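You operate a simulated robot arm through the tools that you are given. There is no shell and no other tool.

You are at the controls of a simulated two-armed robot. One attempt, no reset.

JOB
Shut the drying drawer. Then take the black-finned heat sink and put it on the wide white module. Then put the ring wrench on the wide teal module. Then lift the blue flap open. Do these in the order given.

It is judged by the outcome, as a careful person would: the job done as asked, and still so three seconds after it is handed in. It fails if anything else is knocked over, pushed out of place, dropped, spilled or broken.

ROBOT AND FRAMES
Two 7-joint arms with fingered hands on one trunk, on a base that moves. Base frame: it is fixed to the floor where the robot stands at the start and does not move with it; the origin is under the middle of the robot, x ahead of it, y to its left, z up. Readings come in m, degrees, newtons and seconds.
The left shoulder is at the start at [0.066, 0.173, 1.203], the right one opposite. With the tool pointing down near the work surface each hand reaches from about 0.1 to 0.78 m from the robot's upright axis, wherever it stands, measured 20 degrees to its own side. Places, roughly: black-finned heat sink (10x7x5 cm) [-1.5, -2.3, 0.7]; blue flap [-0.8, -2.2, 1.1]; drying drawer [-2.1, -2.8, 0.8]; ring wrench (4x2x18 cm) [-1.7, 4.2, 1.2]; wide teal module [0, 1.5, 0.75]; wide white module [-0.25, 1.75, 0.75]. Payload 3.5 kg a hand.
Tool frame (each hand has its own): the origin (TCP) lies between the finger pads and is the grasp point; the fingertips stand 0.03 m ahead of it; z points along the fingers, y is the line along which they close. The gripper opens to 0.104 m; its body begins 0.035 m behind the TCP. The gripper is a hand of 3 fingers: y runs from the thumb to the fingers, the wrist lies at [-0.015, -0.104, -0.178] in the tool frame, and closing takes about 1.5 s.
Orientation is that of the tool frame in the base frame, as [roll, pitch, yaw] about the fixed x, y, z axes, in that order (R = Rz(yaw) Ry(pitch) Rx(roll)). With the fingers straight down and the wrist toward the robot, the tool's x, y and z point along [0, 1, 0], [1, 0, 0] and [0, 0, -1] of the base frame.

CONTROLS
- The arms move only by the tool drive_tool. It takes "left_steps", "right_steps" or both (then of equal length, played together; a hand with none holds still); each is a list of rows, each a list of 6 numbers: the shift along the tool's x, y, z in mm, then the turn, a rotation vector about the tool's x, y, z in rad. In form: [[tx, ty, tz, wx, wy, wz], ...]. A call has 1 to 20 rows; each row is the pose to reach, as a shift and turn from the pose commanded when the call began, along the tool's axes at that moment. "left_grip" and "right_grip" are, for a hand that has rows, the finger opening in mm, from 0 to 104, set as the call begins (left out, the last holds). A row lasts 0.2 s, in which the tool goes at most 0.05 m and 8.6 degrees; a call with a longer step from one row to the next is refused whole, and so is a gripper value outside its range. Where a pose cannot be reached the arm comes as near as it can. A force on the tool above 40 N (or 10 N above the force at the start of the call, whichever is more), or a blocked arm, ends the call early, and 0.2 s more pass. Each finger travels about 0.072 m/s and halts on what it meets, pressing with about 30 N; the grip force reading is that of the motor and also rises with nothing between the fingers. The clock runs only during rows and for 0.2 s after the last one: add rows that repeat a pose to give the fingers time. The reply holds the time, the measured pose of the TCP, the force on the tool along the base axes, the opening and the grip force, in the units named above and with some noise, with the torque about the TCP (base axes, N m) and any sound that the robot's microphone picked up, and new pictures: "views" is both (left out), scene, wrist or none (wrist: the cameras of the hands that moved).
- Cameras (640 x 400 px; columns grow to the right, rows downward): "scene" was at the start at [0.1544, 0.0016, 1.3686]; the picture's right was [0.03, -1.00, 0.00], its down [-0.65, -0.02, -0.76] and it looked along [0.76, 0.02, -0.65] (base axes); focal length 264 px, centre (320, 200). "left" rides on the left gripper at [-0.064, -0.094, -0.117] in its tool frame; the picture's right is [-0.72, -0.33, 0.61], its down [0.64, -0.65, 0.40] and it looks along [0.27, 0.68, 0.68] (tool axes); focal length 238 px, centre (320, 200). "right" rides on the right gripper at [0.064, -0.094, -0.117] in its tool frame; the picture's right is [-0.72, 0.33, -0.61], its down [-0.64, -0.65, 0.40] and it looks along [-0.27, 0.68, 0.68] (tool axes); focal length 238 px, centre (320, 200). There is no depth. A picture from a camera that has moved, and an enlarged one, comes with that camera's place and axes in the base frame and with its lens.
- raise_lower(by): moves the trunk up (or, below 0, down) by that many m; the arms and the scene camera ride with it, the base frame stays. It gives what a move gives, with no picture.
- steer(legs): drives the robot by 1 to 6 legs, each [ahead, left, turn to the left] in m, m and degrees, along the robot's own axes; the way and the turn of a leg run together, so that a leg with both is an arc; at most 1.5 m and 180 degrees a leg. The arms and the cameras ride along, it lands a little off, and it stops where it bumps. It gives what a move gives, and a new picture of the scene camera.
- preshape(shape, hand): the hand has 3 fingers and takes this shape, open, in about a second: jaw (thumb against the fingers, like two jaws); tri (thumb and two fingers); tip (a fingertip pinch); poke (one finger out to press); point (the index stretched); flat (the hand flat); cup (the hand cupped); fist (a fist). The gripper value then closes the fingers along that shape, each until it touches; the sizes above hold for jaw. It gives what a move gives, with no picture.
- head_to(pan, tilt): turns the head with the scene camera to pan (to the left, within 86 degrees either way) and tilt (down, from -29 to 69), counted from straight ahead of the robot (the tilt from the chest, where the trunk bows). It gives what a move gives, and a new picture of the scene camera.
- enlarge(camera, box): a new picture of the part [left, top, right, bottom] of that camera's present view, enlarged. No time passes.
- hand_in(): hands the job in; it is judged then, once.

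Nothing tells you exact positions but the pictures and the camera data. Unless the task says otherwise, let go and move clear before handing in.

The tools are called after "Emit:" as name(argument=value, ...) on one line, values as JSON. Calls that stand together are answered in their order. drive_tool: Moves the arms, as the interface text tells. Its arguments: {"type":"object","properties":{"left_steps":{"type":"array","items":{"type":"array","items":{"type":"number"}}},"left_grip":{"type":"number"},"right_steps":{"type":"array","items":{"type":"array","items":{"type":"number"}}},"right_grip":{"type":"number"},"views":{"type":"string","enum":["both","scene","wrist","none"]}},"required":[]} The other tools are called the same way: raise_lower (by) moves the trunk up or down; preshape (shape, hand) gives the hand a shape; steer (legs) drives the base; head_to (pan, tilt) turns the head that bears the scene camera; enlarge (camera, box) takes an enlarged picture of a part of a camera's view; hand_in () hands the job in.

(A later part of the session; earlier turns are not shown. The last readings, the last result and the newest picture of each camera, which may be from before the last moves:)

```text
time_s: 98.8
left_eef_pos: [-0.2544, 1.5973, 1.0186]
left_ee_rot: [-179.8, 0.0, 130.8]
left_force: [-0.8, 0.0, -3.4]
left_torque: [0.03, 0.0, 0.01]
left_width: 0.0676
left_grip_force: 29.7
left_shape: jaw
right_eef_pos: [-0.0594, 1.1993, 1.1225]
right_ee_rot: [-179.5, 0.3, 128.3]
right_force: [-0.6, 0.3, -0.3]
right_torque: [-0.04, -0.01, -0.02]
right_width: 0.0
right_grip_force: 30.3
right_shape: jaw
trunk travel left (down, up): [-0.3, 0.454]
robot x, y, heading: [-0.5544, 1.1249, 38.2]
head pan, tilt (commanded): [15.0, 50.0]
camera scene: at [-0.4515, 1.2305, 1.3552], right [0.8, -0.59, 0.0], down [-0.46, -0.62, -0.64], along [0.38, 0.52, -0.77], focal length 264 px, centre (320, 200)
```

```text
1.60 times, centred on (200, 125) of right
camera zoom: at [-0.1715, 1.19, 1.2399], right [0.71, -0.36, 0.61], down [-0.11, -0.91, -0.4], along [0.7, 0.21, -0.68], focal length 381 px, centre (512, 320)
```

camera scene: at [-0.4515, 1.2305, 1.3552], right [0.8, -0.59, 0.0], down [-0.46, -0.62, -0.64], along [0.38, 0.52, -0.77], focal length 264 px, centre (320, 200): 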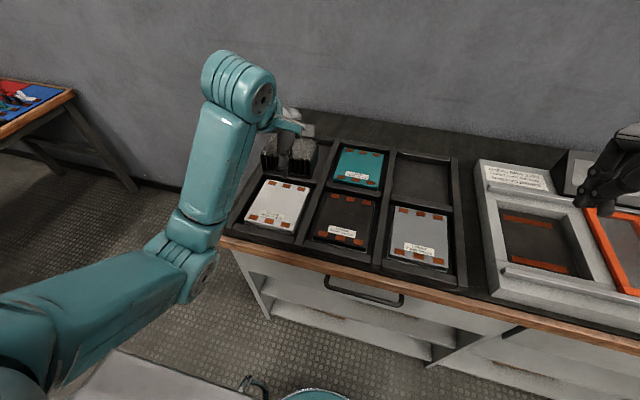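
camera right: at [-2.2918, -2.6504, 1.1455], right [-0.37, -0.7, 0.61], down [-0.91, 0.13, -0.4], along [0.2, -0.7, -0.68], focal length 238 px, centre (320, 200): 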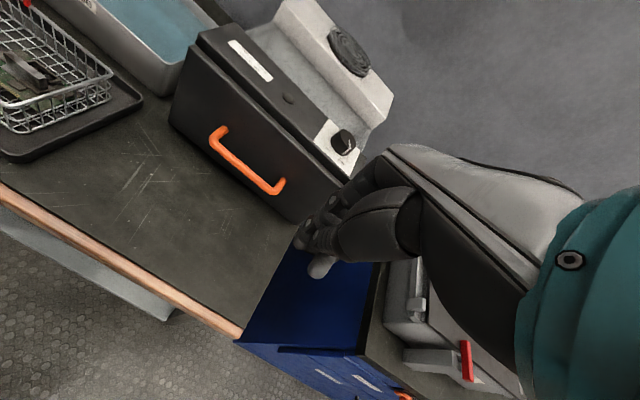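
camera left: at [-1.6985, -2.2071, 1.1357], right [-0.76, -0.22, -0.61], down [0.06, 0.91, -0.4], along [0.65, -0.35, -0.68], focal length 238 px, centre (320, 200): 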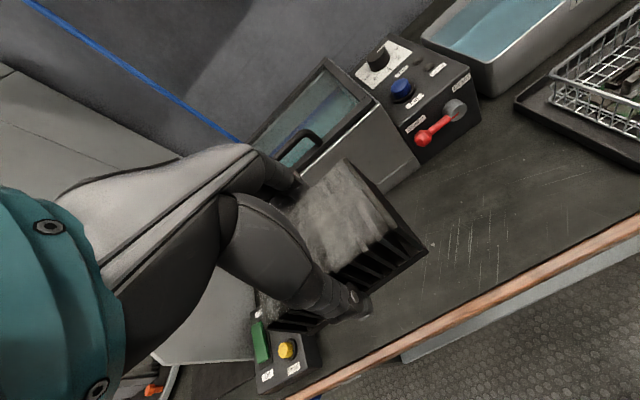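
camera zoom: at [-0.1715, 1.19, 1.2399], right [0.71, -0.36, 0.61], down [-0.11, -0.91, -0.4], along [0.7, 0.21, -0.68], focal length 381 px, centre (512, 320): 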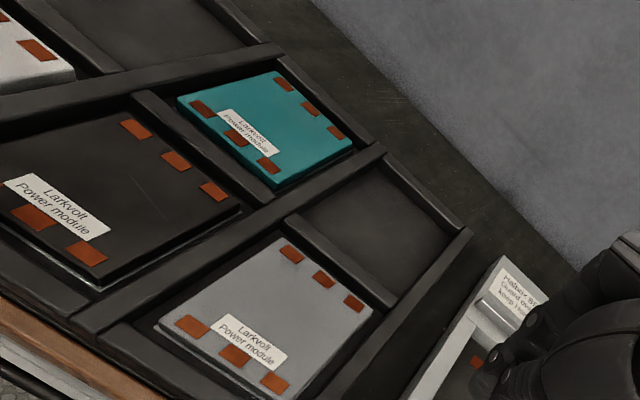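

The tray and modules here are higher than I first assumed (tops near z 0.83). The white module's centre computes to about (-0.280, 1.635), so I'll shift the hand over it, square it up and lower part way to check.

Emit:
drive_tool(left_steps=[[15, 2, 0, 0, 0, 0.016], [30, 4, 10, 0, 0, 0.032], [45, 5, 30, 0, 0, 0.049], [45, 5, 55, 0, 0, 0.049], [45, 5, 80, 0, 0, 0.049], [45, 5, 90, 0, 0, 0.049], [45, 5, 90, 0, 0, 0.049]], left_grip=0)

Emit:
enlarge(camera="scene", box=[215, 120, 375, 270])

Emit:
enlarge(camera="left", box=[200, 100, 520, 350])

```text
time_s: 100.3
left_eef_pos: [-0.2823, 1.6345, 0.9283]
left_ee_rot: [-179.9, 0.1, 128.0]
left_force: [-0.6, -0.5, -3.4]
left_torque: [0.03, 0.0, 0.02]
left_width: 0.0678
left_grip_force: 30.3
left_shape: jaw
right_eef_pos: [-0.0585, 1.1995, 1.1219]
right_ee_rot: [-179.6, 0.2, 128.4]
right_force: [0.3, -0.2, -0.8]
right_torque: [0.01, 0.02, -0.03]
right_width: 0.0002
right_grip_force: 30.1
right_shape: jaw
trunk travel left (down, up): [-0.3, 0.454]
robot x, y, heading: [-0.5521, 1.1241, 38.4]
head pan, tilt (commanded): [15.0, 50.0]
camera scene: at [-0.4515, 1.2306, 1.3551], right [0.8, -0.59, 0.0], down [-0.46, -0.62, -0.64], along [0.38, 0.52, -0.77], focal length 264 px, centre (320, 200)
camera left: at [-0.3155, 1.5275, 1.0445], right [0.19, -0.77, -0.61], down [-0.91, 0.1, -0.4], along [0.37, 0.63, -0.68], focal length 238 px, centre (320, 200)
```

scene: 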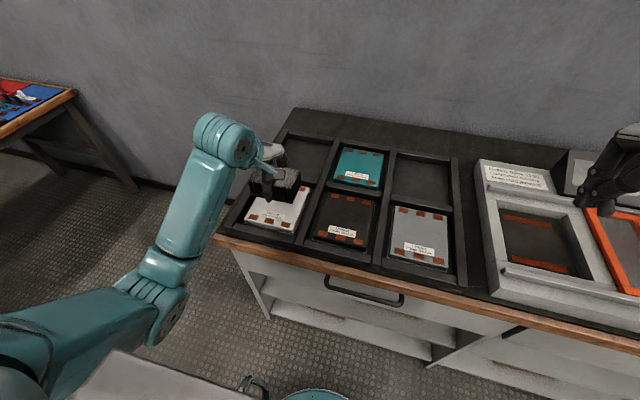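
left: 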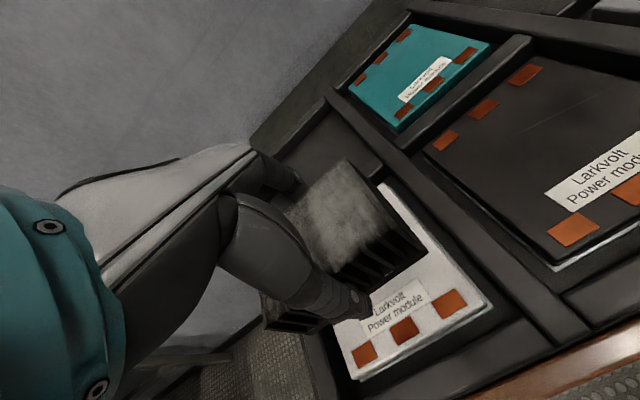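

```text
2.67 times, centred on (295, 195) of scene
camera zoom: at [-0.4515, 1.2306, 1.3551], right [0.8, -0.59, 0.0], down [-0.46, -0.62, -0.64], along [0.38, 0.52, -0.77], focal length 703 px, centre (387, 213)
```

zoom: 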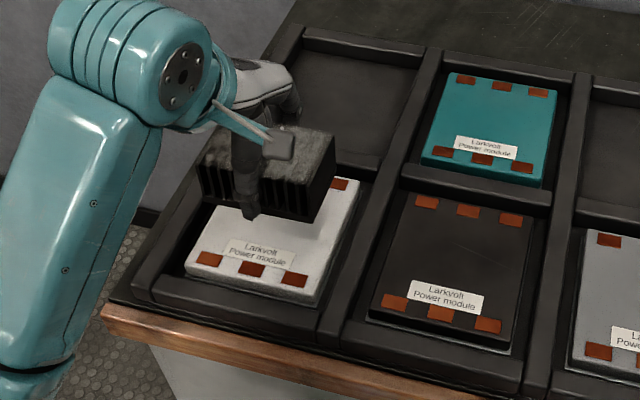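

```text
1.60 times, centred on (360, 225) of left
camera zoom: at [-0.3155, 1.5275, 1.0445], right [0.19, -0.77, -0.61], down [-0.91, 0.1, -0.4], along [0.37, 0.63, -0.68], focal length 381 px, centre (256, 160)
```

zoom: 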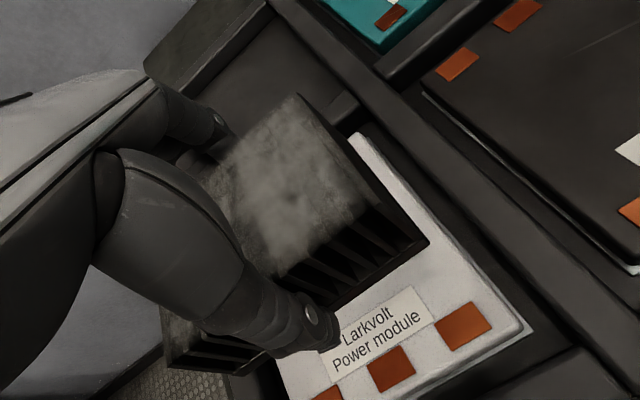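

The sink is nearly centred over the white module; I'll shift 5 mm and lower, then feel for contact in small steps.

Emit:
drive_tool(left_steps=[[5, 1, 0, 0, 0, 0], [5, 1, 15, 0, 0, 0], [5, 1, 30, 0, 0, 0], [5, 1, 42, 0, 0, 0], [5, 1, 48, 0, 0, 0], [5, 1, 48, 0, 0, 0]], left_grip=0, views="wrist")

Emit:
enlarge(camera="scene", box=[215, 140, 335, 250])

```text
time_s: 101.8
left_eef_pos: [-0.2845, 1.6381, 0.8805]
left_ee_rot: [-179.9, 0.0, 128.0]
left_force: [0.2, -0.1, -3.7]
left_torque: [0.02, -0.01, -0.01]
left_width: 0.0676
left_grip_force: 30.1
left_shape: jaw
right_eef_pos: [-0.0591, 1.1984, 1.1215]
right_ee_rot: [-179.5, 0.2, 128.5]
right_force: [0.2, 0.6, -0.2]
right_torque: [-0.02, 0.0, 0.02]
right_width: 0.0
right_grip_force: 30.0
right_shape: jaw
trunk travel left (down, up): [-0.3, 0.454]
robot x, y, heading: [-0.5525, 1.1258, 38.4]
head pan, tilt (commanded): [15.0, 50.0]
camera left: at [-0.318, 1.5324, 0.9965], right [0.19, -0.77, -0.61], down [-0.91, 0.1, -0.4], along [0.37, 0.63, -0.68], focal length 238 px, centre (320, 200)
```

left: 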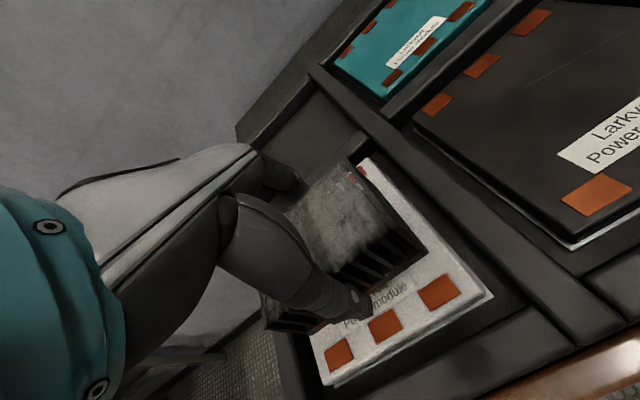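

```text
3.64 times, centred on (275, 195) of scene
camera zoom: at [-0.4515, 1.2306, 1.3551], right [0.8, -0.59, 0.0], down [-0.46, -0.62, -0.64], along [0.38, 0.52, -0.77], focal length 958 px, centre (484, 218)
```

zoom: 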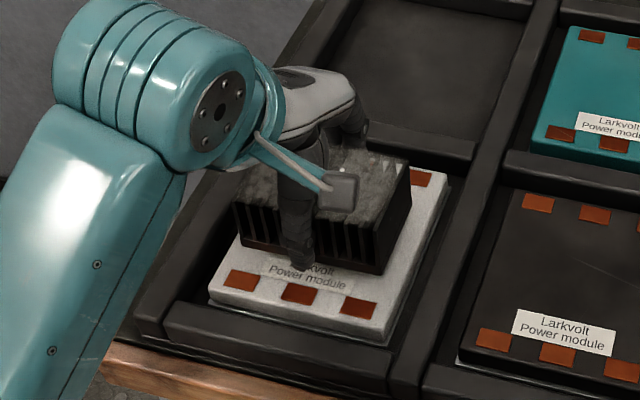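

Well placed above the module. I'll go down in small steps and watch the force.

Emit:
drive_tool(left_steps=[[0, 0, 3, 0, 0, 0], [0, 0, 6, 0, 0, 0], [0, 0, 9, 0, 0, 0], [0, 0, 9, 0, 0, 0]], left_grip=0, views="none")

Emit:
drive_tool(left_steps=[[0, 0, 2, 0, 0, 0], [0, 0, 4, 0, 0, 0], [0, 0, 4, 0, 0, 0]], left_grip=0, views="none")

Emit:
enlarge(camera="scene", box=[215, 140, 335, 250])

```text
time_s: 102.8
left_eef_pos: [-0.2837, 1.639, 0.8724]
left_ee_rot: [-179.9, 0.1, 128.0]
left_force: [0.7, 0.5, -3.3]
left_torque: [0.03, 0.0, 0.0]
left_width: 0.0676
left_grip_force: 30.0
left_shape: jaw
right_eef_pos: [-0.0593, 1.1982, 1.1222]
right_ee_rot: [-179.5, 0.2, 128.4]
right_force: [-0.7, 0.1, 0.2]
right_torque: [0.0, 0.01, 0.02]
right_width: 0.0002
right_grip_force: 29.8
right_shape: jaw
trunk travel left (down, up): [-0.3, 0.454]
robot x, y, heading: [-0.5502, 1.1263, 38.6]
head pan, tilt (commanded): [15.0, 50.0]
```

```text
time_s: 103.5
left_eef_pos: [-0.2842, 1.6392, 0.8681]
left_ee_rot: [-179.9, 0.0, 128.0]
left_force: [-0.9, -0.1, -3.5]
left_torque: [0.02, -0.02, -0.01]
left_width: 0.0679
left_grip_force: 30.1
left_shape: jaw
right_eef_pos: [-0.0592, 1.1987, 1.1219]
right_ee_rot: [-179.5, 0.2, 128.4]
right_force: [0.2, -1.0, -0.7]
right_torque: [0.01, -0.01, -0.01]
right_width: 0.0001
right_grip_force: 29.8
right_shape: jaw
trunk travel left (down, up): [-0.3, 0.454]
robot x, y, heading: [-0.5563, 1.1262, 38.6]
head pan, tilt (commanded): [15.0, 50.0]
```

```text
3.64 times, centred on (275, 195) of scene
camera zoom: at [-0.4515, 1.2306, 1.3551], right [0.8, -0.59, 0.0], down [-0.46, -0.62, -0.64], along [0.38, 0.52, -0.77], focal length 958 px, centre (484, 218)
```

zoom: 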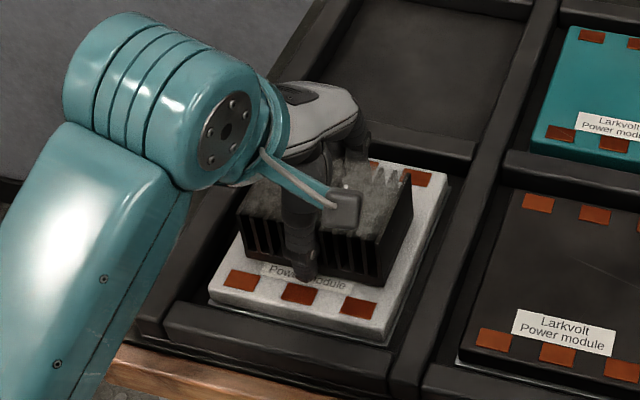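

Emit:
drive_tool(left_steps=[[0, 0, 2, 0, 0, 0], [0, 0, 4, 0, 0, 0], [0, 0, 4, 0, 0, 0]], left_grip=0, views="none")

Emit:
drive_tool(left_steps=[[0, 0, 2, 0, 0, 0], [0, 0, 4, 0, 0, 0], [0, 0, 4, 0, 0, 0]], left_grip=0, views="none")

Emit:
enlarge(camera="scene", box=[215, 140, 335, 250])

```text
time_s: 104.3
left_eef_pos: [-0.2842, 1.6395, 0.864]
left_ee_rot: [-180.0, 0.1, 127.9]
left_force: [0.0, 0.1, -0.6]
left_torque: [0.06, -0.04, 0.0]
left_width: 0.0675
left_grip_force: 29.9
left_shape: jaw
right_eef_pos: [-0.0584, 1.1982, 1.1229]
right_ee_rot: [-179.6, 0.2, 128.4]
right_force: [-0.8, 0.1, -0.3]
right_torque: [0.0, -0.03, -0.01]
right_width: 0.0001
right_grip_force: 29.8
right_shape: jaw
trunk travel left (down, up): [-0.3, 0.454]
robot x, y, heading: [-0.5505, 1.1221, 38.6]
head pan, tilt (commanded): [15.0, 50.0]
```

```text
time_s: 105.2
left_eef_pos: [-0.2829, 1.6399, 0.8633]
left_ee_rot: [179.7, 0.0, 128.1]
left_force: [-1.2, 0.3, 14.1]
left_torque: [0.35, -0.38, -0.04]
left_width: 0.0677
left_grip_force: 29.8
left_shape: jaw
right_eef_pos: [-0.0601, 1.1993, 1.1231]
right_ee_rot: [-179.6, 0.0, 128.4]
right_force: [-0.8, -0.8, 0.3]
right_torque: [0.03, -0.02, -0.03]
right_width: 0.0
right_grip_force: 30.1
right_shape: jaw
trunk travel left (down, up): [-0.3, 0.454]
robot x, y, heading: [-0.5491, 1.1259, 38.4]
head pan, tilt (commanded): [15.0, 50.0]
```

```text
3.64 times, centred on (275, 195) of scene
camera zoom: at [-0.4526, 1.229, 1.3555], right [0.8, -0.59, 0.0], down [-0.46, -0.62, -0.64], along [0.38, 0.52, -0.77], focal length 958 px, centre (484, 218)
```

zoom: 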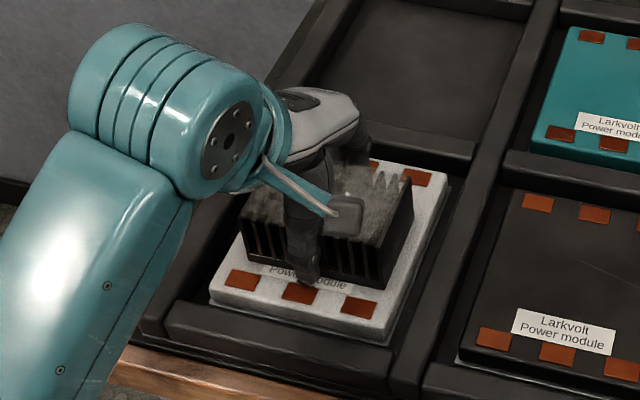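

Contact: the sink rests on the module (14 N). I'll ease off 3 mm of press, then open the hand.

Emit:
drive_tool(left_steps=[[0, 0, -2, 0, 0, 0], [0, 0, -3, 0, 0, 0]], left_grip=0, views="none")

Emit:
drive_tool(left_steps=[[0, 0, 0, 0, 0, 0], [0, 0, 0, 0, 0, 0], [0, 0, 0, 0, 0, 0], [0, 0, 0, 0, 0, 0], [0, 0, 0, 0, 0, 0]], left_grip=92)

Emit:
enlarge(camera="scene", box=[215, 140, 335, 250])

```text
time_s: 105.8
left_eef_pos: [-0.2838, 1.6387, 0.8629]
left_ee_rot: [-180.0, 0.0, 128.0]
left_force: [1.8, 3.0, 9.5]
left_torque: [0.32, -0.35, 0.0]
left_width: 0.0674
left_grip_force: 30.0
left_shape: jaw
right_eef_pos: [-0.0599, 1.1979, 1.1219]
right_ee_rot: [-179.5, 0.1, 128.4]
right_force: [0.0, 0.0, -1.0]
right_torque: [0.02, 0.0, 0.02]
right_width: 0.0
right_grip_force: 30.4
right_shape: jaw
trunk travel left (down, up): [-0.3, 0.454]
robot x, y, heading: [-0.552, 1.1264, 38.5]
head pan, tilt (commanded): [15.0, 50.0]
```

```text
time_s: 107.0
left_eef_pos: [-0.2846, 1.6389, 0.8637]
left_ee_rot: [-179.9, 0.0, 128.0]
left_force: [0.0, 0.3, 0.7]
left_torque: [-0.02, 0.0, 0.0]
left_width: 0.092
left_grip_force: 0.0
left_shape: jaw
right_eef_pos: [-0.0601, 1.1985, 1.1222]
right_ee_rot: [-179.6, 0.2, 128.4]
right_force: [1.0, 0.3, -0.9]
right_torque: [-0.01, 0.0, 0.0]
right_width: 0.0
right_grip_force: 30.5
right_shape: jaw
trunk travel left (down, up): [-0.3, 0.454]
robot x, y, heading: [-0.5512, 1.1263, 38.4]
head pan, tilt (commanded): [15.0, 50.0]
camera scene: at [-0.4516, 1.2303, 1.3552], right [0.8, -0.59, 0.0], down [-0.46, -0.62, -0.64], along [0.38, 0.52, -0.77], focal length 264 px, centre (320, 200)
camera left: at [-0.3175, 1.5325, 0.9791], right [0.19, -0.77, -0.61], down [-0.91, 0.1, -0.4], along [0.37, 0.63, -0.68], focal length 238 px, centre (320, 200)
```

scene: 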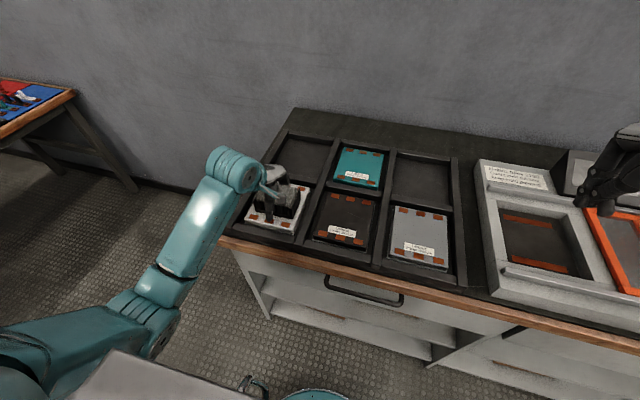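
left: 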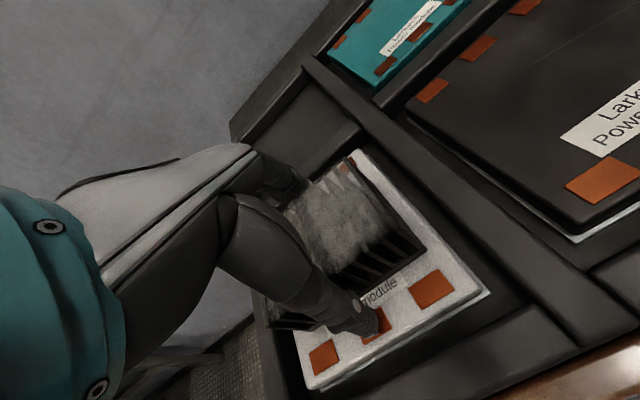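

```text
3.64 times, centred on (275, 195) of scene
camera zoom: at [-0.4516, 1.2303, 1.3552], right [0.8, -0.59, 0.0], down [-0.46, -0.62, -0.64], along [0.38, 0.52, -0.77], focal length 958 px, centre (484, 218)
```

zoom: 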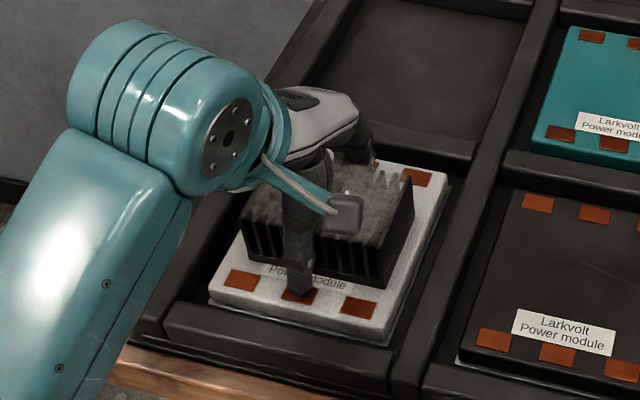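

Released; the sink sits on the white module. I'll raise the hand straight up and check.

Emit:
drive_tool(left_steps=[[0, 0, -10, 0, 0, 0], [0, 0, -25, 0, 0, 0], [0, 0, -50, 0, 0, 0], [0, 0, -80, 0, 0, 0], [0, 0, -115, 0, 0, 0], [0, -10, -155, 0, 0, 0], [0, -40, -190, 0, 0, 0], [0, -75, -220, 0, 0, 0]], left_grip=92)

Emit:
enlarge(camera="scene", box=[215, 120, 415, 270])

```text
time_s: 108.8
left_eef_pos: [-0.3432, 1.5933, 1.0832]
left_ee_rot: [-179.9, 0.0, 128.0]
left_force: [0.3, -0.4, -0.7]
left_torque: [0.02, 0.05, 0.01]
left_width: 0.0919
left_grip_force: 0.0
left_shape: jaw
right_eef_pos: [-0.0592, 1.1983, 1.1215]
right_ee_rot: [-179.6, 0.2, 128.5]
right_force: [0.3, -0.1, 0.0]
right_torque: [0.01, -0.02, 0.03]
right_width: 0.0001
right_grip_force: 30.0
right_shape: jaw
trunk travel left (down, up): [-0.3, 0.454]
robot x, y, heading: [-0.5495, 1.124, 38.4]
head pan, tilt (commanded): [15.0, 50.0]
camera scene: at [-0.4518, 1.2295, 1.3553], right [0.8, -0.59, 0.0], down [-0.46, -0.62, -0.64], along [0.38, 0.52, -0.77], focal length 264 px, centre (320, 200)
camera left: at [-0.377, 1.4857, 1.1993], right [0.19, -0.77, -0.61], down [-0.91, 0.1, -0.4], along [0.37, 0.63, -0.68], focal length 238 px, centre (320, 200)
```

scene: 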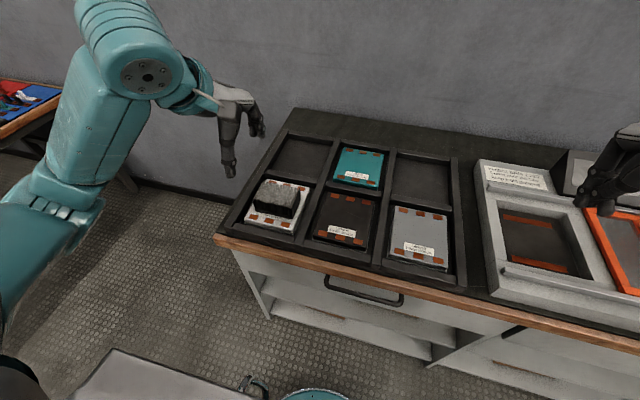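
left: 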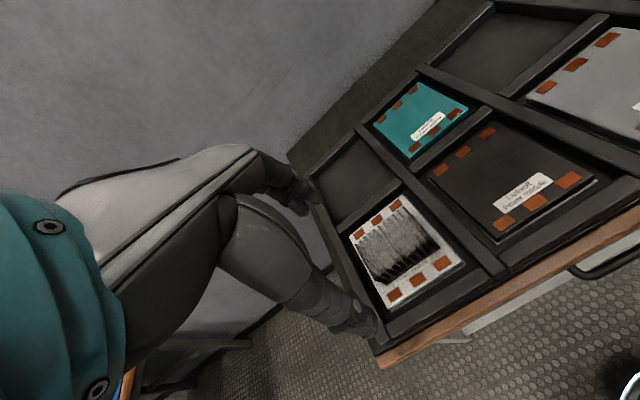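

```text
2.67 times, centred on (315, 195) of scene
camera zoom: at [-0.4518, 1.2295, 1.3553], right [0.8, -0.59, 0.0], down [-0.46, -0.62, -0.64], along [0.38, 0.52, -0.77], focal length 703 px, centre (333, 213)
```

zoom: 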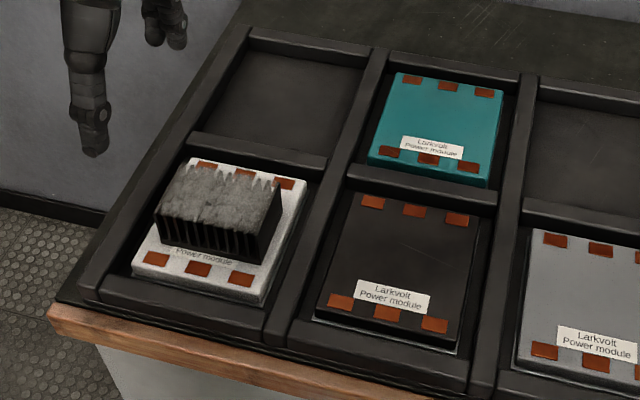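

The heat sink stands squarely on the white module. Next, the ring wrench toward (-1.7, 4.2, 1.2); I'll look that way first.

Emit:
head_to(pan=65, tilt=12)

```text
time_s: 109.9
left_eef_pos: [-0.3427, 1.5934, 1.0823]
left_ee_rot: [-180.0, 0.1, 128.0]
left_force: [0.8, -0.1, -0.1]
left_torque: [0.04, -0.02, 0.01]
left_width: 0.0918
left_grip_force: 0.1
left_shape: jaw
right_eef_pos: [-0.0601, 1.1983, 1.1235]
right_ee_rot: [-179.7, 0.2, 128.5]
right_force: [0.0, 0.0, 0.9]
right_torque: [-0.03, -0.01, -0.02]
right_width: 0.0
right_grip_force: 30.0
right_shape: jaw
trunk travel left (down, up): [-0.3, 0.454]
robot x, y, heading: [-0.5503, 1.1262, 38.7]
head pan, tilt (commanded): [65.0, 12.0]
camera scene: at [-0.5191, 1.2591, 1.4137], right [0.97, 0.23, 0.0], down [0.05, -0.2, -0.98], along [-0.23, 0.95, -0.21], focal length 264 px, centre (320, 200)
```

scene: 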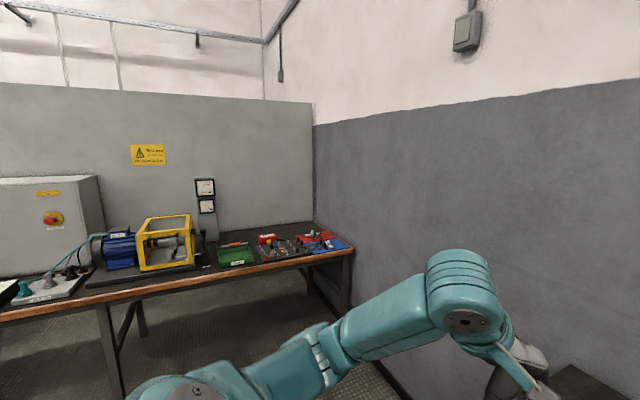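

The wrench's rough place lies behind the grey partition at the left side of the room, so I have to find a way around it. I'll back off from the bench, turn left and look at the layout.

Emit:
steer(legs=[[-0.45, 0, 0], [0, 0, 90]])

Emit:
head_to(pan=45, tilt=10)

Emit:
head_to(pan=0, tilt=10)

```text
time_s: 116.5
left_eef_pos: [-1.3726, 1.0562, 1.082]
left_ee_rot: [-180.0, 0.0, -142.3]
left_force: [0.5, 0.5, 0.9]
left_torque: [0.0, 0.01, -0.01]
left_width: 0.0919
left_grip_force: 0.0
left_shape: jaw
right_eef_pos: [-0.9758, 1.3366, 1.1219]
right_ee_rot: [-179.6, 0.2, -141.8]
right_force: [0.3, 0.1, 0.6]
right_torque: [0.0, 0.01, -0.02]
right_width: 0.0002
right_grip_force: 29.8
right_shape: jaw
trunk travel left (down, up): [-0.3, 0.454]
robot x, y, heading: [-0.9068, 0.8412, 128.3]
head pan, tilt (commanded): [65.0, 12.0]
camera scene: at [-1.0398, 0.8761, 1.4138], right [-0.23, 0.97, 0.0], down [0.2, 0.05, -0.98], along [-0.95, -0.22, -0.21], focal length 264 px, centre (320, 200)
```

scene: 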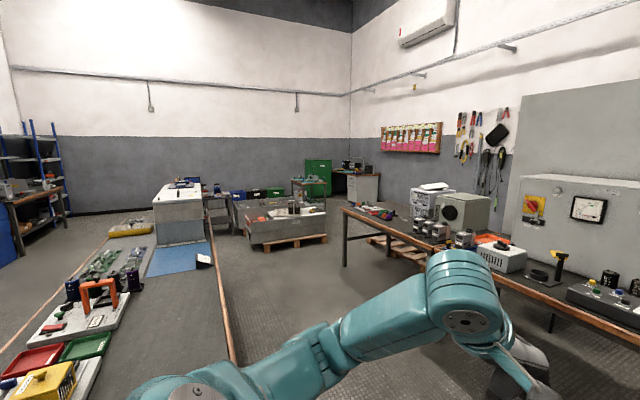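

```text
time_s: 117.3
left_eef_pos: [-1.3742, 1.0563, 1.0825]
left_ee_rot: [-179.8, 0.0, -142.3]
left_force: [-0.3, -0.5, 0.5]
left_torque: [-0.01, 0.03, 0.01]
left_width: 0.0919
left_grip_force: 0.0
left_shape: jaw
right_eef_pos: [-0.9765, 1.3379, 1.1219]
right_ee_rot: [-179.7, 0.1, -141.9]
right_force: [-0.6, -0.4, 0.1]
right_torque: [-0.02, 0.02, 0.02]
right_width: 0.0
right_grip_force: 30.1
right_shape: jaw
trunk travel left (down, up): [-0.3, 0.454]
robot x, y, heading: [-0.9074, 0.8433, 128.1]
head pan, tilt (commanded): [45.0, 10.0]
camera scene: at [-1.0413, 0.9083, 1.417], right [0.12, 0.99, 0.0], down [0.17, -0.02, -0.98], along [-0.98, 0.12, -0.17], focal length 264 px, centre (320, 200)
```

scene: 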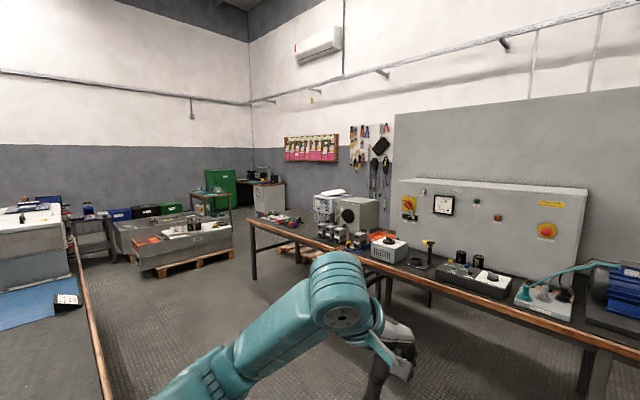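

```text
time_s: 118.4
left_eef_pos: [-1.3726, 1.0553, 1.0833]
left_ee_rot: [-179.9, 0.0, -142.4]
left_force: [-0.2, 1.0, 0.2]
left_torque: [0.0, -0.01, 0.0]
left_width: 0.0918
left_grip_force: 0.1
left_shape: jaw
right_eef_pos: [-0.9771, 1.3379, 1.1207]
right_ee_rot: [-179.6, 0.1, -141.9]
right_force: [-0.1, -0.1, 0.4]
right_torque: [-0.04, -0.01, 0.02]
right_width: 0.0
right_grip_force: 30.4
right_shape: jaw
trunk travel left (down, up): [-0.3, 0.454]
robot x, y, heading: [-0.9094, 0.8442, 128.0]
head pan, tilt (commanded): [0.0, 10.0]
camera scene: at [-1.0065, 0.9704, 1.417], right [0.79, 0.62, 0.0], down [0.11, -0.14, -0.98], along [-0.61, 0.77, -0.17], focal length 264 px, centre (320, 200)
```

scene: 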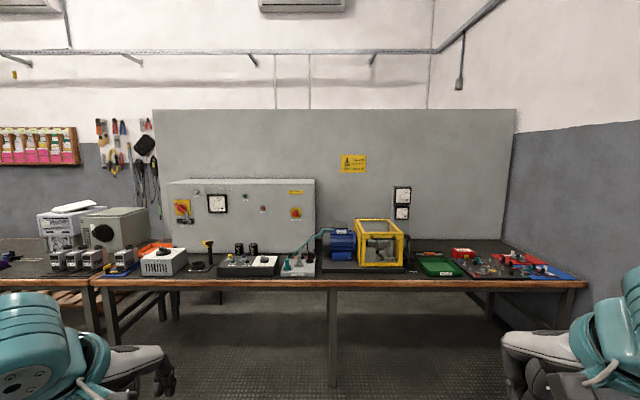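

The partition stands behind the long bench on this side and meets the front wall, so access can only be around its left end. I'll drive down the aisle between the middle table and the long bench and look there.

Emit:
steer(legs=[[0.72, 0, 0], [0, 0, 90], [1.3, 0, 0]])

Emit:
head_to(pan=-30, tilt=20)

Emit:
head_to(pan=10, tilt=20)

```text
time_s: 132.3
left_eef_pos: [-2.5747, 0.1272, 1.0836]
left_ee_rot: [-180.0, 0.0, -52.1]
left_force: [-0.3, -0.8, 0.3]
left_torque: [0.01, 0.0, 0.02]
left_width: 0.0916
left_grip_force: 0.0
left_shape: jaw
right_eef_pos: [-2.8586, 0.5227, 1.1224]
right_ee_rot: [-179.5, 0.2, -51.7]
right_force: [-0.1, 0.1, -0.2]
right_torque: [0.01, 0.02, -0.02]
right_width: 0.0002
right_grip_force: 29.8
right_shape: jaw
trunk travel left (down, up): [-0.3, 0.454]
robot x, y, heading: [-2.3665, 0.5968, -141.6]
head pan, tilt (commanded): [0.0, 10.0]
camera scene: at [-2.4914, 0.4922, 1.417], right [-0.62, 0.78, 0.0], down [0.14, 0.11, -0.98], along [-0.77, -0.61, -0.17], focal length 264 px, centre (320, 200)
```

scene: 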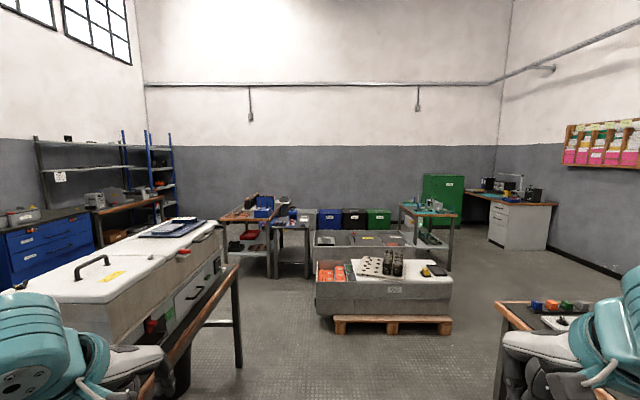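

```text
time_s: 133.3
left_eef_pos: [-2.5743, 0.1264, 1.0831]
left_ee_rot: [-179.9, -0.1, -52.2]
left_force: [0.1, 0.1, 0.2]
left_torque: [-0.01, 0.01, -0.01]
left_width: 0.092
left_grip_force: 0.1
left_shape: jaw
right_eef_pos: [-2.8577, 0.5229, 1.1224]
right_ee_rot: [-179.6, 0.3, -51.7]
right_force: [-0.4, 0.1, 0.0]
right_torque: [0.0, 0.0, 0.02]
right_width: 0.0
right_grip_force: 29.9
right_shape: jaw
trunk travel left (down, up): [-0.3, 0.454]
robot x, y, heading: [-2.3634, 0.5947, -141.6]
head pan, tilt (commanded): [-30.0, 20.0]
camera scene: at [-2.5104, 0.5365, 1.4008], right [-0.15, 0.99, 0.0], down [0.34, 0.05, -0.94], along [-0.93, -0.14, -0.34], focal length 264 px, centre (320, 200)
```

scene: 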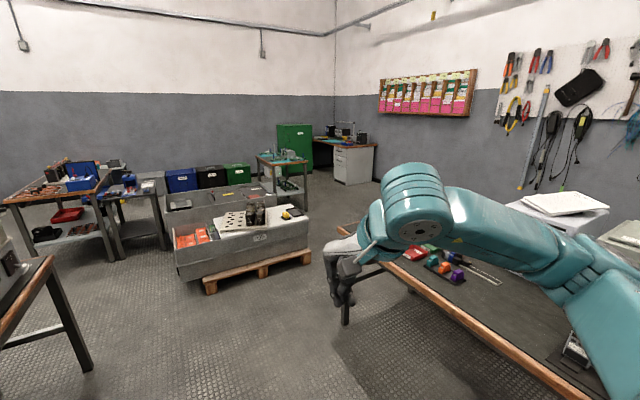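

```text
time_s: 134.3
left_eef_pos: [-2.5743, 0.1268, 1.083]
left_ee_rot: [-179.9, 0.0, -52.1]
left_force: [-0.3, -0.5, 0.5]
left_torque: [0.01, 0.0, 0.0]
left_width: 0.092
left_grip_force: 0.1
left_shape: jaw
right_eef_pos: [-2.8579, 0.5224, 1.1221]
right_ee_rot: [-179.6, 0.1, -51.8]
right_force: [-0.2, -0.7, -0.9]
right_torque: [-0.02, 0.02, 0.0]
right_width: 0.0003
right_grip_force: 30.1
right_shape: jaw
trunk travel left (down, up): [-0.3, 0.454]
robot x, y, heading: [-2.3627, 0.5971, -141.6]
head pan, tilt (commanded): [10.0, 20.0]
camera scene: at [-2.4802, 0.4806, 1.4008], right [-0.75, 0.66, 0.0], down [0.23, 0.26, -0.94], along [-0.62, -0.7, -0.34], focal length 264 px, centre (320, 200)
```

scene: 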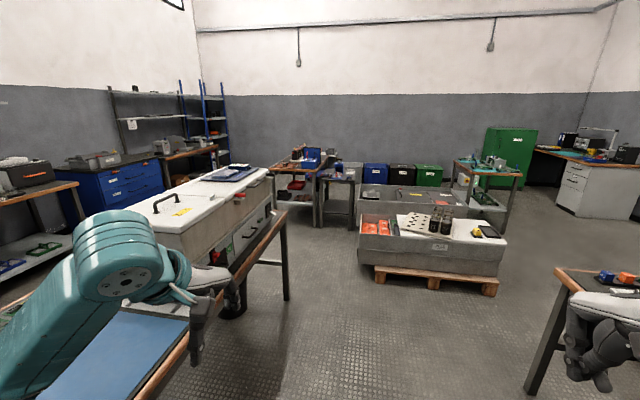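

The passage between the pallet bin and the left end of the long bench looks about 0.9 m wide. I'll go forward a bit more and look right, behind that bench.

Emit:
steer(legs=[[1.0, 0, 0]])

Emit:
head_to(pan=-75, tilt=20)

Emit:
head_to(pan=-40, tilt=25)

```text
time_s: 139.6
left_eef_pos: [-3.3638, -0.4994, 1.0826]
left_ee_rot: [-179.8, 0.0, -52.0]
left_force: [0.5, 0.2, 0.8]
left_torque: [0.02, 0.02, -0.01]
left_width: 0.0918
left_grip_force: 0.0
left_shape: jaw
right_eef_pos: [-3.6479, -0.1043, 1.1225]
right_ee_rot: [-179.5, 0.2, -51.6]
right_force: [-0.4, 0.1, 0.0]
right_torque: [0.02, 0.02, 0.0]
right_width: 0.0
right_grip_force: 30.1
right_shape: jaw
trunk travel left (down, up): [-0.3, 0.454]
robot x, y, heading: [-3.1537, -0.0332, -141.6]
head pan, tilt (commanded): [10.0, 20.0]
camera scene: at [-3.2702, -0.1462, 1.4007], right [-0.75, 0.66, 0.0], down [0.23, 0.26, -0.94], along [-0.62, -0.7, -0.34], focal length 264 px, centre (320, 200)
```

scene: 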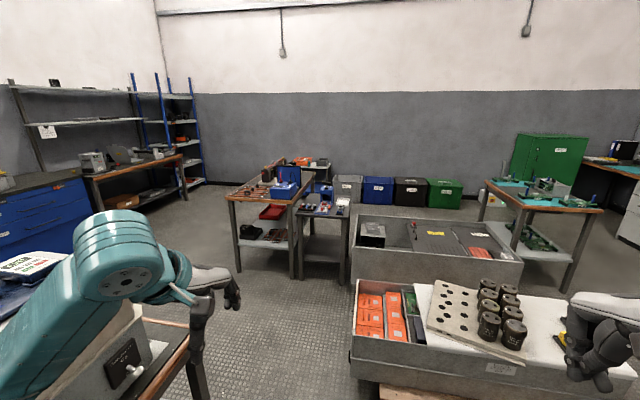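

```text
time_s: 141.1
left_eef_pos: [-3.3657, -0.4998, 1.0818]
left_ee_rot: [-180.0, 0.0, -52.0]
left_force: [0.1, 0.2, -0.5]
left_torque: [-0.04, -0.02, -0.05]
left_width: 0.0917
left_grip_force: 0.1
left_shape: jaw
right_eef_pos: [-3.6483, -0.1036, 1.1225]
right_ee_rot: [-179.5, 0.1, -51.6]
right_force: [1.2, -0.5, -0.1]
right_torque: [0.01, -0.02, 0.01]
right_width: 0.0
right_grip_force: 29.9
right_shape: jaw
trunk travel left (down, up): [-0.3, 0.454]
robot x, y, heading: [-3.1531, -0.0319, -141.6]
head pan, tilt (commanded): [-75.0, 20.0]
camera scene: at [-3.2831, -0.0209, 1.4008], right [0.59, 0.8, 0.0], down [0.27, -0.2, -0.94], along [-0.76, 0.56, -0.34], focal length 264 px, centre (320, 200)
```

scene: 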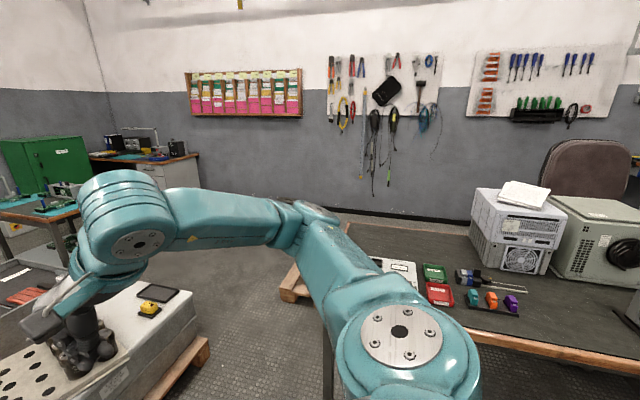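

```text
time_s: 142.2
left_eef_pos: [-3.3627, -0.5005, 1.0832]
left_ee_rot: [-179.9, -0.1, -52.0]
left_force: [0.4, -0.5, 0.3]
left_torque: [-0.01, 0.03, -0.01]
left_width: 0.0918
left_grip_force: 0.0
left_shape: jaw
right_eef_pos: [-3.6476, -0.1045, 1.1222]
right_ee_rot: [-179.7, 0.2, -51.6]
right_force: [0.0, -0.3, 0.1]
right_torque: [0.01, 0.01, 0.01]
right_width: 0.0
right_grip_force: 29.9
right_shape: jaw
trunk travel left (down, up): [-0.3, 0.454]
robot x, y, heading: [-3.1567, -0.0339, -141.6]
head pan, tilt (commanded): [-40.0, 25.0]
camera scene: at [-3.3003, -0.0737, 1.3927], right [0.03, 1.0, 0.0], down [0.42, -0.01, -0.91], along [-0.91, 0.03, -0.42], focal length 264 px, centre (320, 200)
```

scene: 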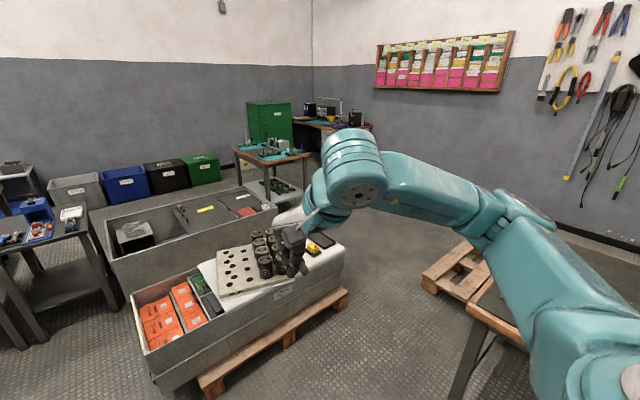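

A flat pallet and the pallet bin narrow the way behind the bench. I'll look down at my own base to learn its footprint, then measure the gaps.

Emit:
head_to(pan=0, tilt=69)

Emit:
head_to(pan=-50, tilt=60)

Emit:
head_to(pan=-40, tilt=35)

```text
time_s: 143.3
left_eef_pos: [-3.3642, -0.5, 1.0835]
left_ee_rot: [-179.9, 0.0, -52.0]
left_force: [-0.6, -0.8, 1.1]
left_torque: [0.0, -0.03, 0.01]
left_width: 0.0916
left_grip_force: 0.1
left_shape: jaw
right_eef_pos: [-3.648, -0.1049, 1.122]
right_ee_rot: [-179.7, 0.2, -51.6]
right_force: [-0.2, -0.7, 0.9]
right_torque: [-0.01, -0.03, -0.01]
right_width: 0.0
right_grip_force: 30.2
right_shape: jaw
trunk travel left (down, up): [-0.3, 0.454]
robot x, y, heading: [-3.1519, -0.0323, -141.7]
head pan, tilt (commanded): [0.0, 68.8]
camera scene: at [-3.2521, -0.1111, 1.3333], right [-0.62, 0.78, 0.0], down [0.73, 0.58, -0.36], along [-0.28, -0.23, -0.93], focal length 264 px, centre (320, 200)
```

scene: 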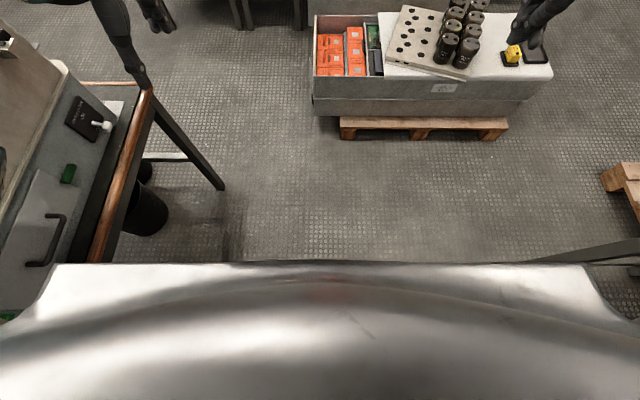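

```text
time_s: 144.4
left_eef_pos: [-3.3657, -0.4993, 1.0828]
left_ee_rot: [-180.0, -0.1, -52.1]
left_force: [-0.1, 0.9, 0.5]
left_torque: [-0.02, 0.0, -0.02]
left_width: 0.0918
left_grip_force: 0.0
left_shape: jaw
right_eef_pos: [-3.6485, -0.1047, 1.1216]
right_ee_rot: [-179.6, 0.2, -51.6]
right_force: [-0.5, -0.3, 0.6]
right_torque: [0.0, 0.01, 0.01]
right_width: 0.0001
right_grip_force: 30.6
right_shape: jaw
trunk travel left (down, up): [-0.3, 0.454]
robot x, y, heading: [-3.1533, -0.0339, -141.7]
head pan, tilt (commanded): [-50.0, 60.0]
camera scene: at [-3.2735, -0.0631, 1.3426], right [0.2, 0.98, 0.0], down [0.85, -0.17, -0.5], along [-0.49, 0.1, -0.87], focal length 264 px, centre (320, 200)
```

scene: 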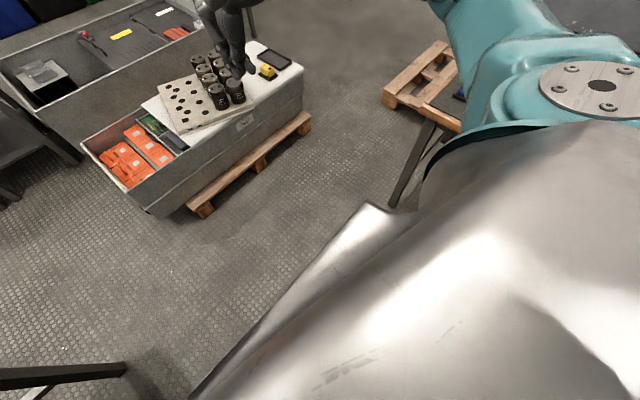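

```text
time_s: 145.3
left_eef_pos: [-3.3644, -0.4994, 1.0818]
left_ee_rot: [-179.8, 0.1, -51.9]
left_force: [0.1, 0.3, 0.4]
left_torque: [0.0, 0.02, 0.01]
left_width: 0.0918
left_grip_force: 0.1
left_shape: jaw
right_eef_pos: [-3.6481, -0.104, 1.1225]
right_ee_rot: [-179.7, 0.2, -51.6]
right_force: [-0.9, 0.1, -1.2]
right_torque: [0.0, 0.04, -0.04]
right_width: 0.0
right_grip_force: 30.2
right_shape: jaw
trunk travel left (down, up): [-0.3, 0.454]
robot x, y, heading: [-3.1521, -0.0293, -141.6]
head pan, tilt (commanded): [-40.0, 35.0]
camera scene: at [-3.2962, -0.0739, 1.3768], right [0.03, 1.0, 0.0], down [0.57, -0.02, -0.82], along [-0.82, 0.02, -0.57], focal length 264 px, centre (320, 200)
```

scene: 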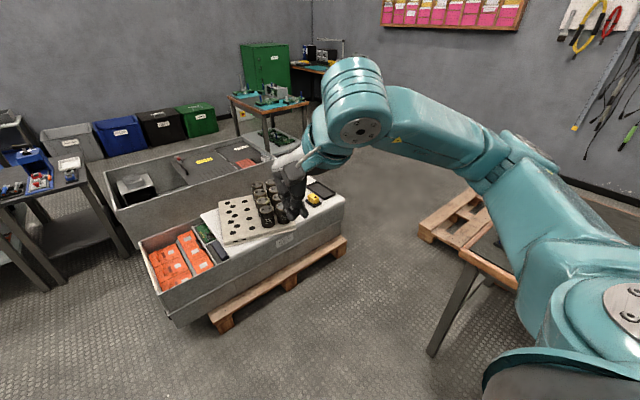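

My chest hides the base, so I'll tilt the right hand so that its camera looks down and back at my own base footprint.

Emit:
drive_tool(right_steps=[[0, 0, 0, 0.14, 0, 0], [0, 10, -10, 0.28, 0, 0], [0, 20, -20, 0.42, 0, 0], [0, 30, -30, 0.56, 0, 0], [0, 40, -40, 0.7, 0, 0], [0, 50, -40, 0.84, 0, 0], [0, 60, -40, 0.95, 0, 0]])

```text
time_s: 146.9
left_eef_pos: [-3.3643, -0.4993, 1.0817]
left_ee_rot: [-179.8, 0.0, -51.9]
left_force: [-0.4, -0.1, 0.1]
left_torque: [0.0, 0.03, -0.01]
left_width: 0.092
left_grip_force: 0.0
left_shape: jaw
right_eef_pos: [-3.6935, -0.1439, 1.1612]
right_ee_rot: [-125.2, 0.1, -51.6]
right_force: [0.1, 0.3, 0.4]
right_torque: [0.04, -0.02, 0.0]
right_width: 0.0
right_grip_force: 30.5
right_shape: jaw
trunk travel left (down, up): [-0.3, 0.454]
robot x, y, heading: [-3.1537, -0.03, -141.5]
head pan, tilt (commanded): [-40.0, 35.0]
camera scene: at [-3.2961, -0.0746, 1.3769], right [0.03, 1.0, 0.0], down [0.57, -0.02, -0.82], along [-0.82, 0.02, -0.57], focal length 264 px, centre (320, 200)
camera right: at [-3.6866, -0.22, 1.3067], right [-0.99, 0.14, 0.09], down [0.16, 0.94, 0.3], along [-0.04, 0.31, -0.95], focal length 238 px, centre (320, 200)
```

scene: 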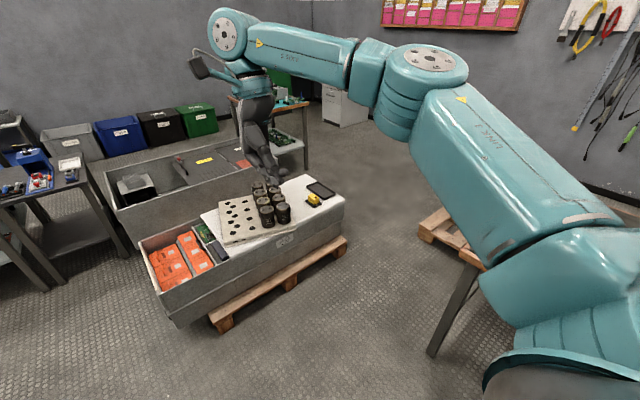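
right: 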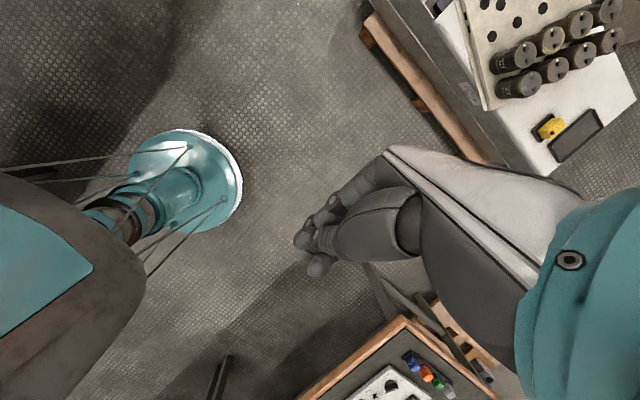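

My base is a round disc of only about 0.22 m radius, so the ~0.58 m gap between the bin and the flat pallet is passable, and arms ride above both. I'll put the right hand back down, then go step by step around the pallet.

Emit:
drive_tool(right_steps=[[0, 0, 0, -0.14, 0, 0], [0, 0, 0, -0.28, 0, 0], [0, 0, 0, -0.42, 0, 0], [0, 0, 0, -0.56, 0, 0], [0, 0, 0, -0.7, 0, 0], [0, 0, 0, -0.84, 0, 0], [0, 0, 0, -0.95, 0, 0]], views="none")

Emit:
drive_tool(left_steps=[[0, -20, -20, 0, 0, 0], [0, -40, -40, 0, 0, 0], [0, -60, -60, 0, 0, 0]], right_steps=[[10, -30, 0, 0, 0, 0], [20, -60, 0, 0, 0, 0], [30, -90, 0, 0, 0, 0]], views="none")

Emit:
steer(legs=[[0.62, 0, 0], [0, 0, -90]])

Emit:
head_to(pan=0, tilt=40)

```text
time_s: 148.5
left_eef_pos: [-3.365, -0.4995, 1.0829]
left_ee_rot: [-179.9, 0.0, -52.0]
left_force: [0.2, -1.5, 0.4]
left_torque: [-0.02, -0.01, 0.03]
left_width: 0.0918
left_grip_force: 0.2
left_shape: jaw
right_eef_pos: [-3.6945, -0.1413, 1.1624]
right_ee_rot: [-179.8, 0.2, -51.6]
right_force: [0.4, -0.1, 0.8]
right_torque: [-0.01, -0.02, 0.01]
right_width: 0.0003
right_grip_force: 30.0
right_shape: jaw
trunk travel left (down, up): [-0.3, 0.454]
robot x, y, heading: [-3.1529, -0.0326, -141.6]
head pan, tilt (commanded): [-40.0, 35.0]
```

```text
time_s: 149.3
left_eef_pos: [-3.3145, -0.4607, 1.1443]
left_ee_rot: [180.0, 0.0, -52.0]
left_force: [1.1, 0.2, 0.5]
left_torque: [0.0, -0.01, 0.0]
left_width: 0.0918
left_grip_force: 0.1
left_shape: jaw
right_eef_pos: [-3.6059, -0.1091, 1.1633]
right_ee_rot: [-179.6, 0.2, -51.6]
right_force: [0.1, 0.9, -1.4]
right_torque: [0.05, 0.02, 0.0]
right_width: 0.0
right_grip_force: 30.1
right_shape: jaw
trunk travel left (down, up): [-0.3, 0.454]
robot x, y, heading: [-3.1487, -0.033, -141.6]
head pan, tilt (commanded): [-40.0, 35.0]
```

```text
time_s: 156.7
left_eef_pos: [-4.0621, -0.2481, 1.1444]
left_ee_rot: [-179.9, 0.0, -142.9]
left_force: [0.5, 0.9, 0.6]
left_torque: [0.0, 0.03, 0.03]
left_width: 0.092
left_grip_force: 0.1
left_shape: jaw
right_eef_pos: [-3.7047, 0.035, 1.1621]
right_ee_rot: [-179.7, 0.1, -142.5]
right_force: [0.2, 0.2, -0.5]
right_torque: [0.02, 0.01, 0.0]
right_width: 0.0002
right_grip_force: 30.4
right_shape: jaw
trunk travel left (down, up): [-0.3, 0.454]
robot x, y, heading: [-3.6331, -0.4163, 127.8]
head pan, tilt (commanded): [-40.0, 35.0]
camera scene: at [-3.6729, -0.2746, 1.3769], right [1.0, -0.04, 0.0], down [-0.02, -0.57, -0.82], along [0.03, 0.82, -0.57], focal length 264 px, centre (320, 200)
```

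scene: 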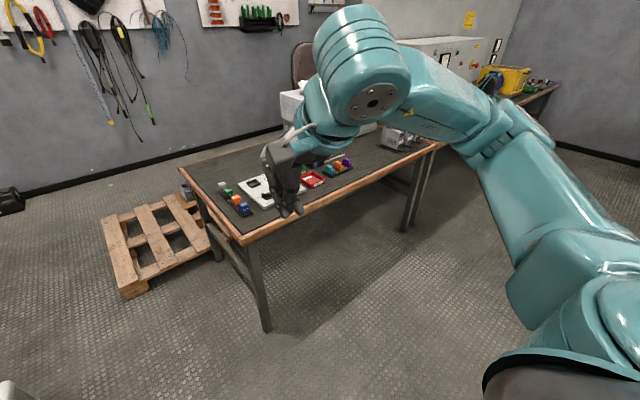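

```text
time_s: 157.7
left_eef_pos: [-4.0622, -0.2487, 1.1425]
left_ee_rot: [-179.9, 0.0, -142.9]
left_force: [0.3, 0.3, 0.1]
left_torque: [0.03, 0.01, 0.01]
left_width: 0.0919
left_grip_force: 0.1
left_shape: jaw
right_eef_pos: [-3.7057, 0.0352, 1.1635]
right_ee_rot: [-179.7, 0.2, -142.6]
right_force: [0.4, 0.0, -1.1]
right_torque: [-0.02, 0.0, -0.01]
right_width: 0.0
right_grip_force: 29.8
right_shape: jaw
trunk travel left (down, up): [-0.3, 0.454]
robot x, y, heading: [-3.6345, -0.4184, 127.5]
head pan, tilt (commanded): [0.0, 40.0]
camera scene: at [-3.7285, -0.2953, 1.3694], right [0.79, 0.61, 0.0], down [0.39, -0.51, -0.77], along [-0.47, 0.61, -0.64], focal length 264 px, centre (320, 200)
```

scene: 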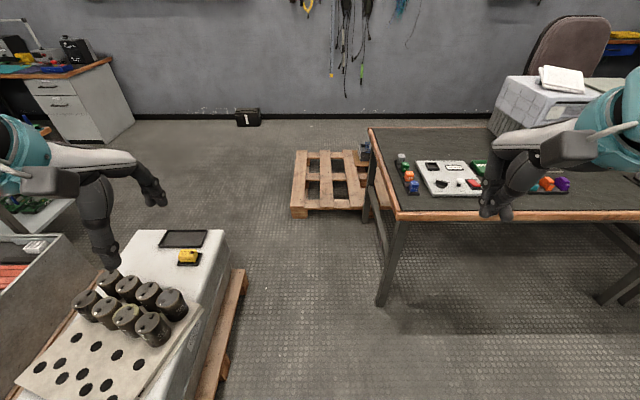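

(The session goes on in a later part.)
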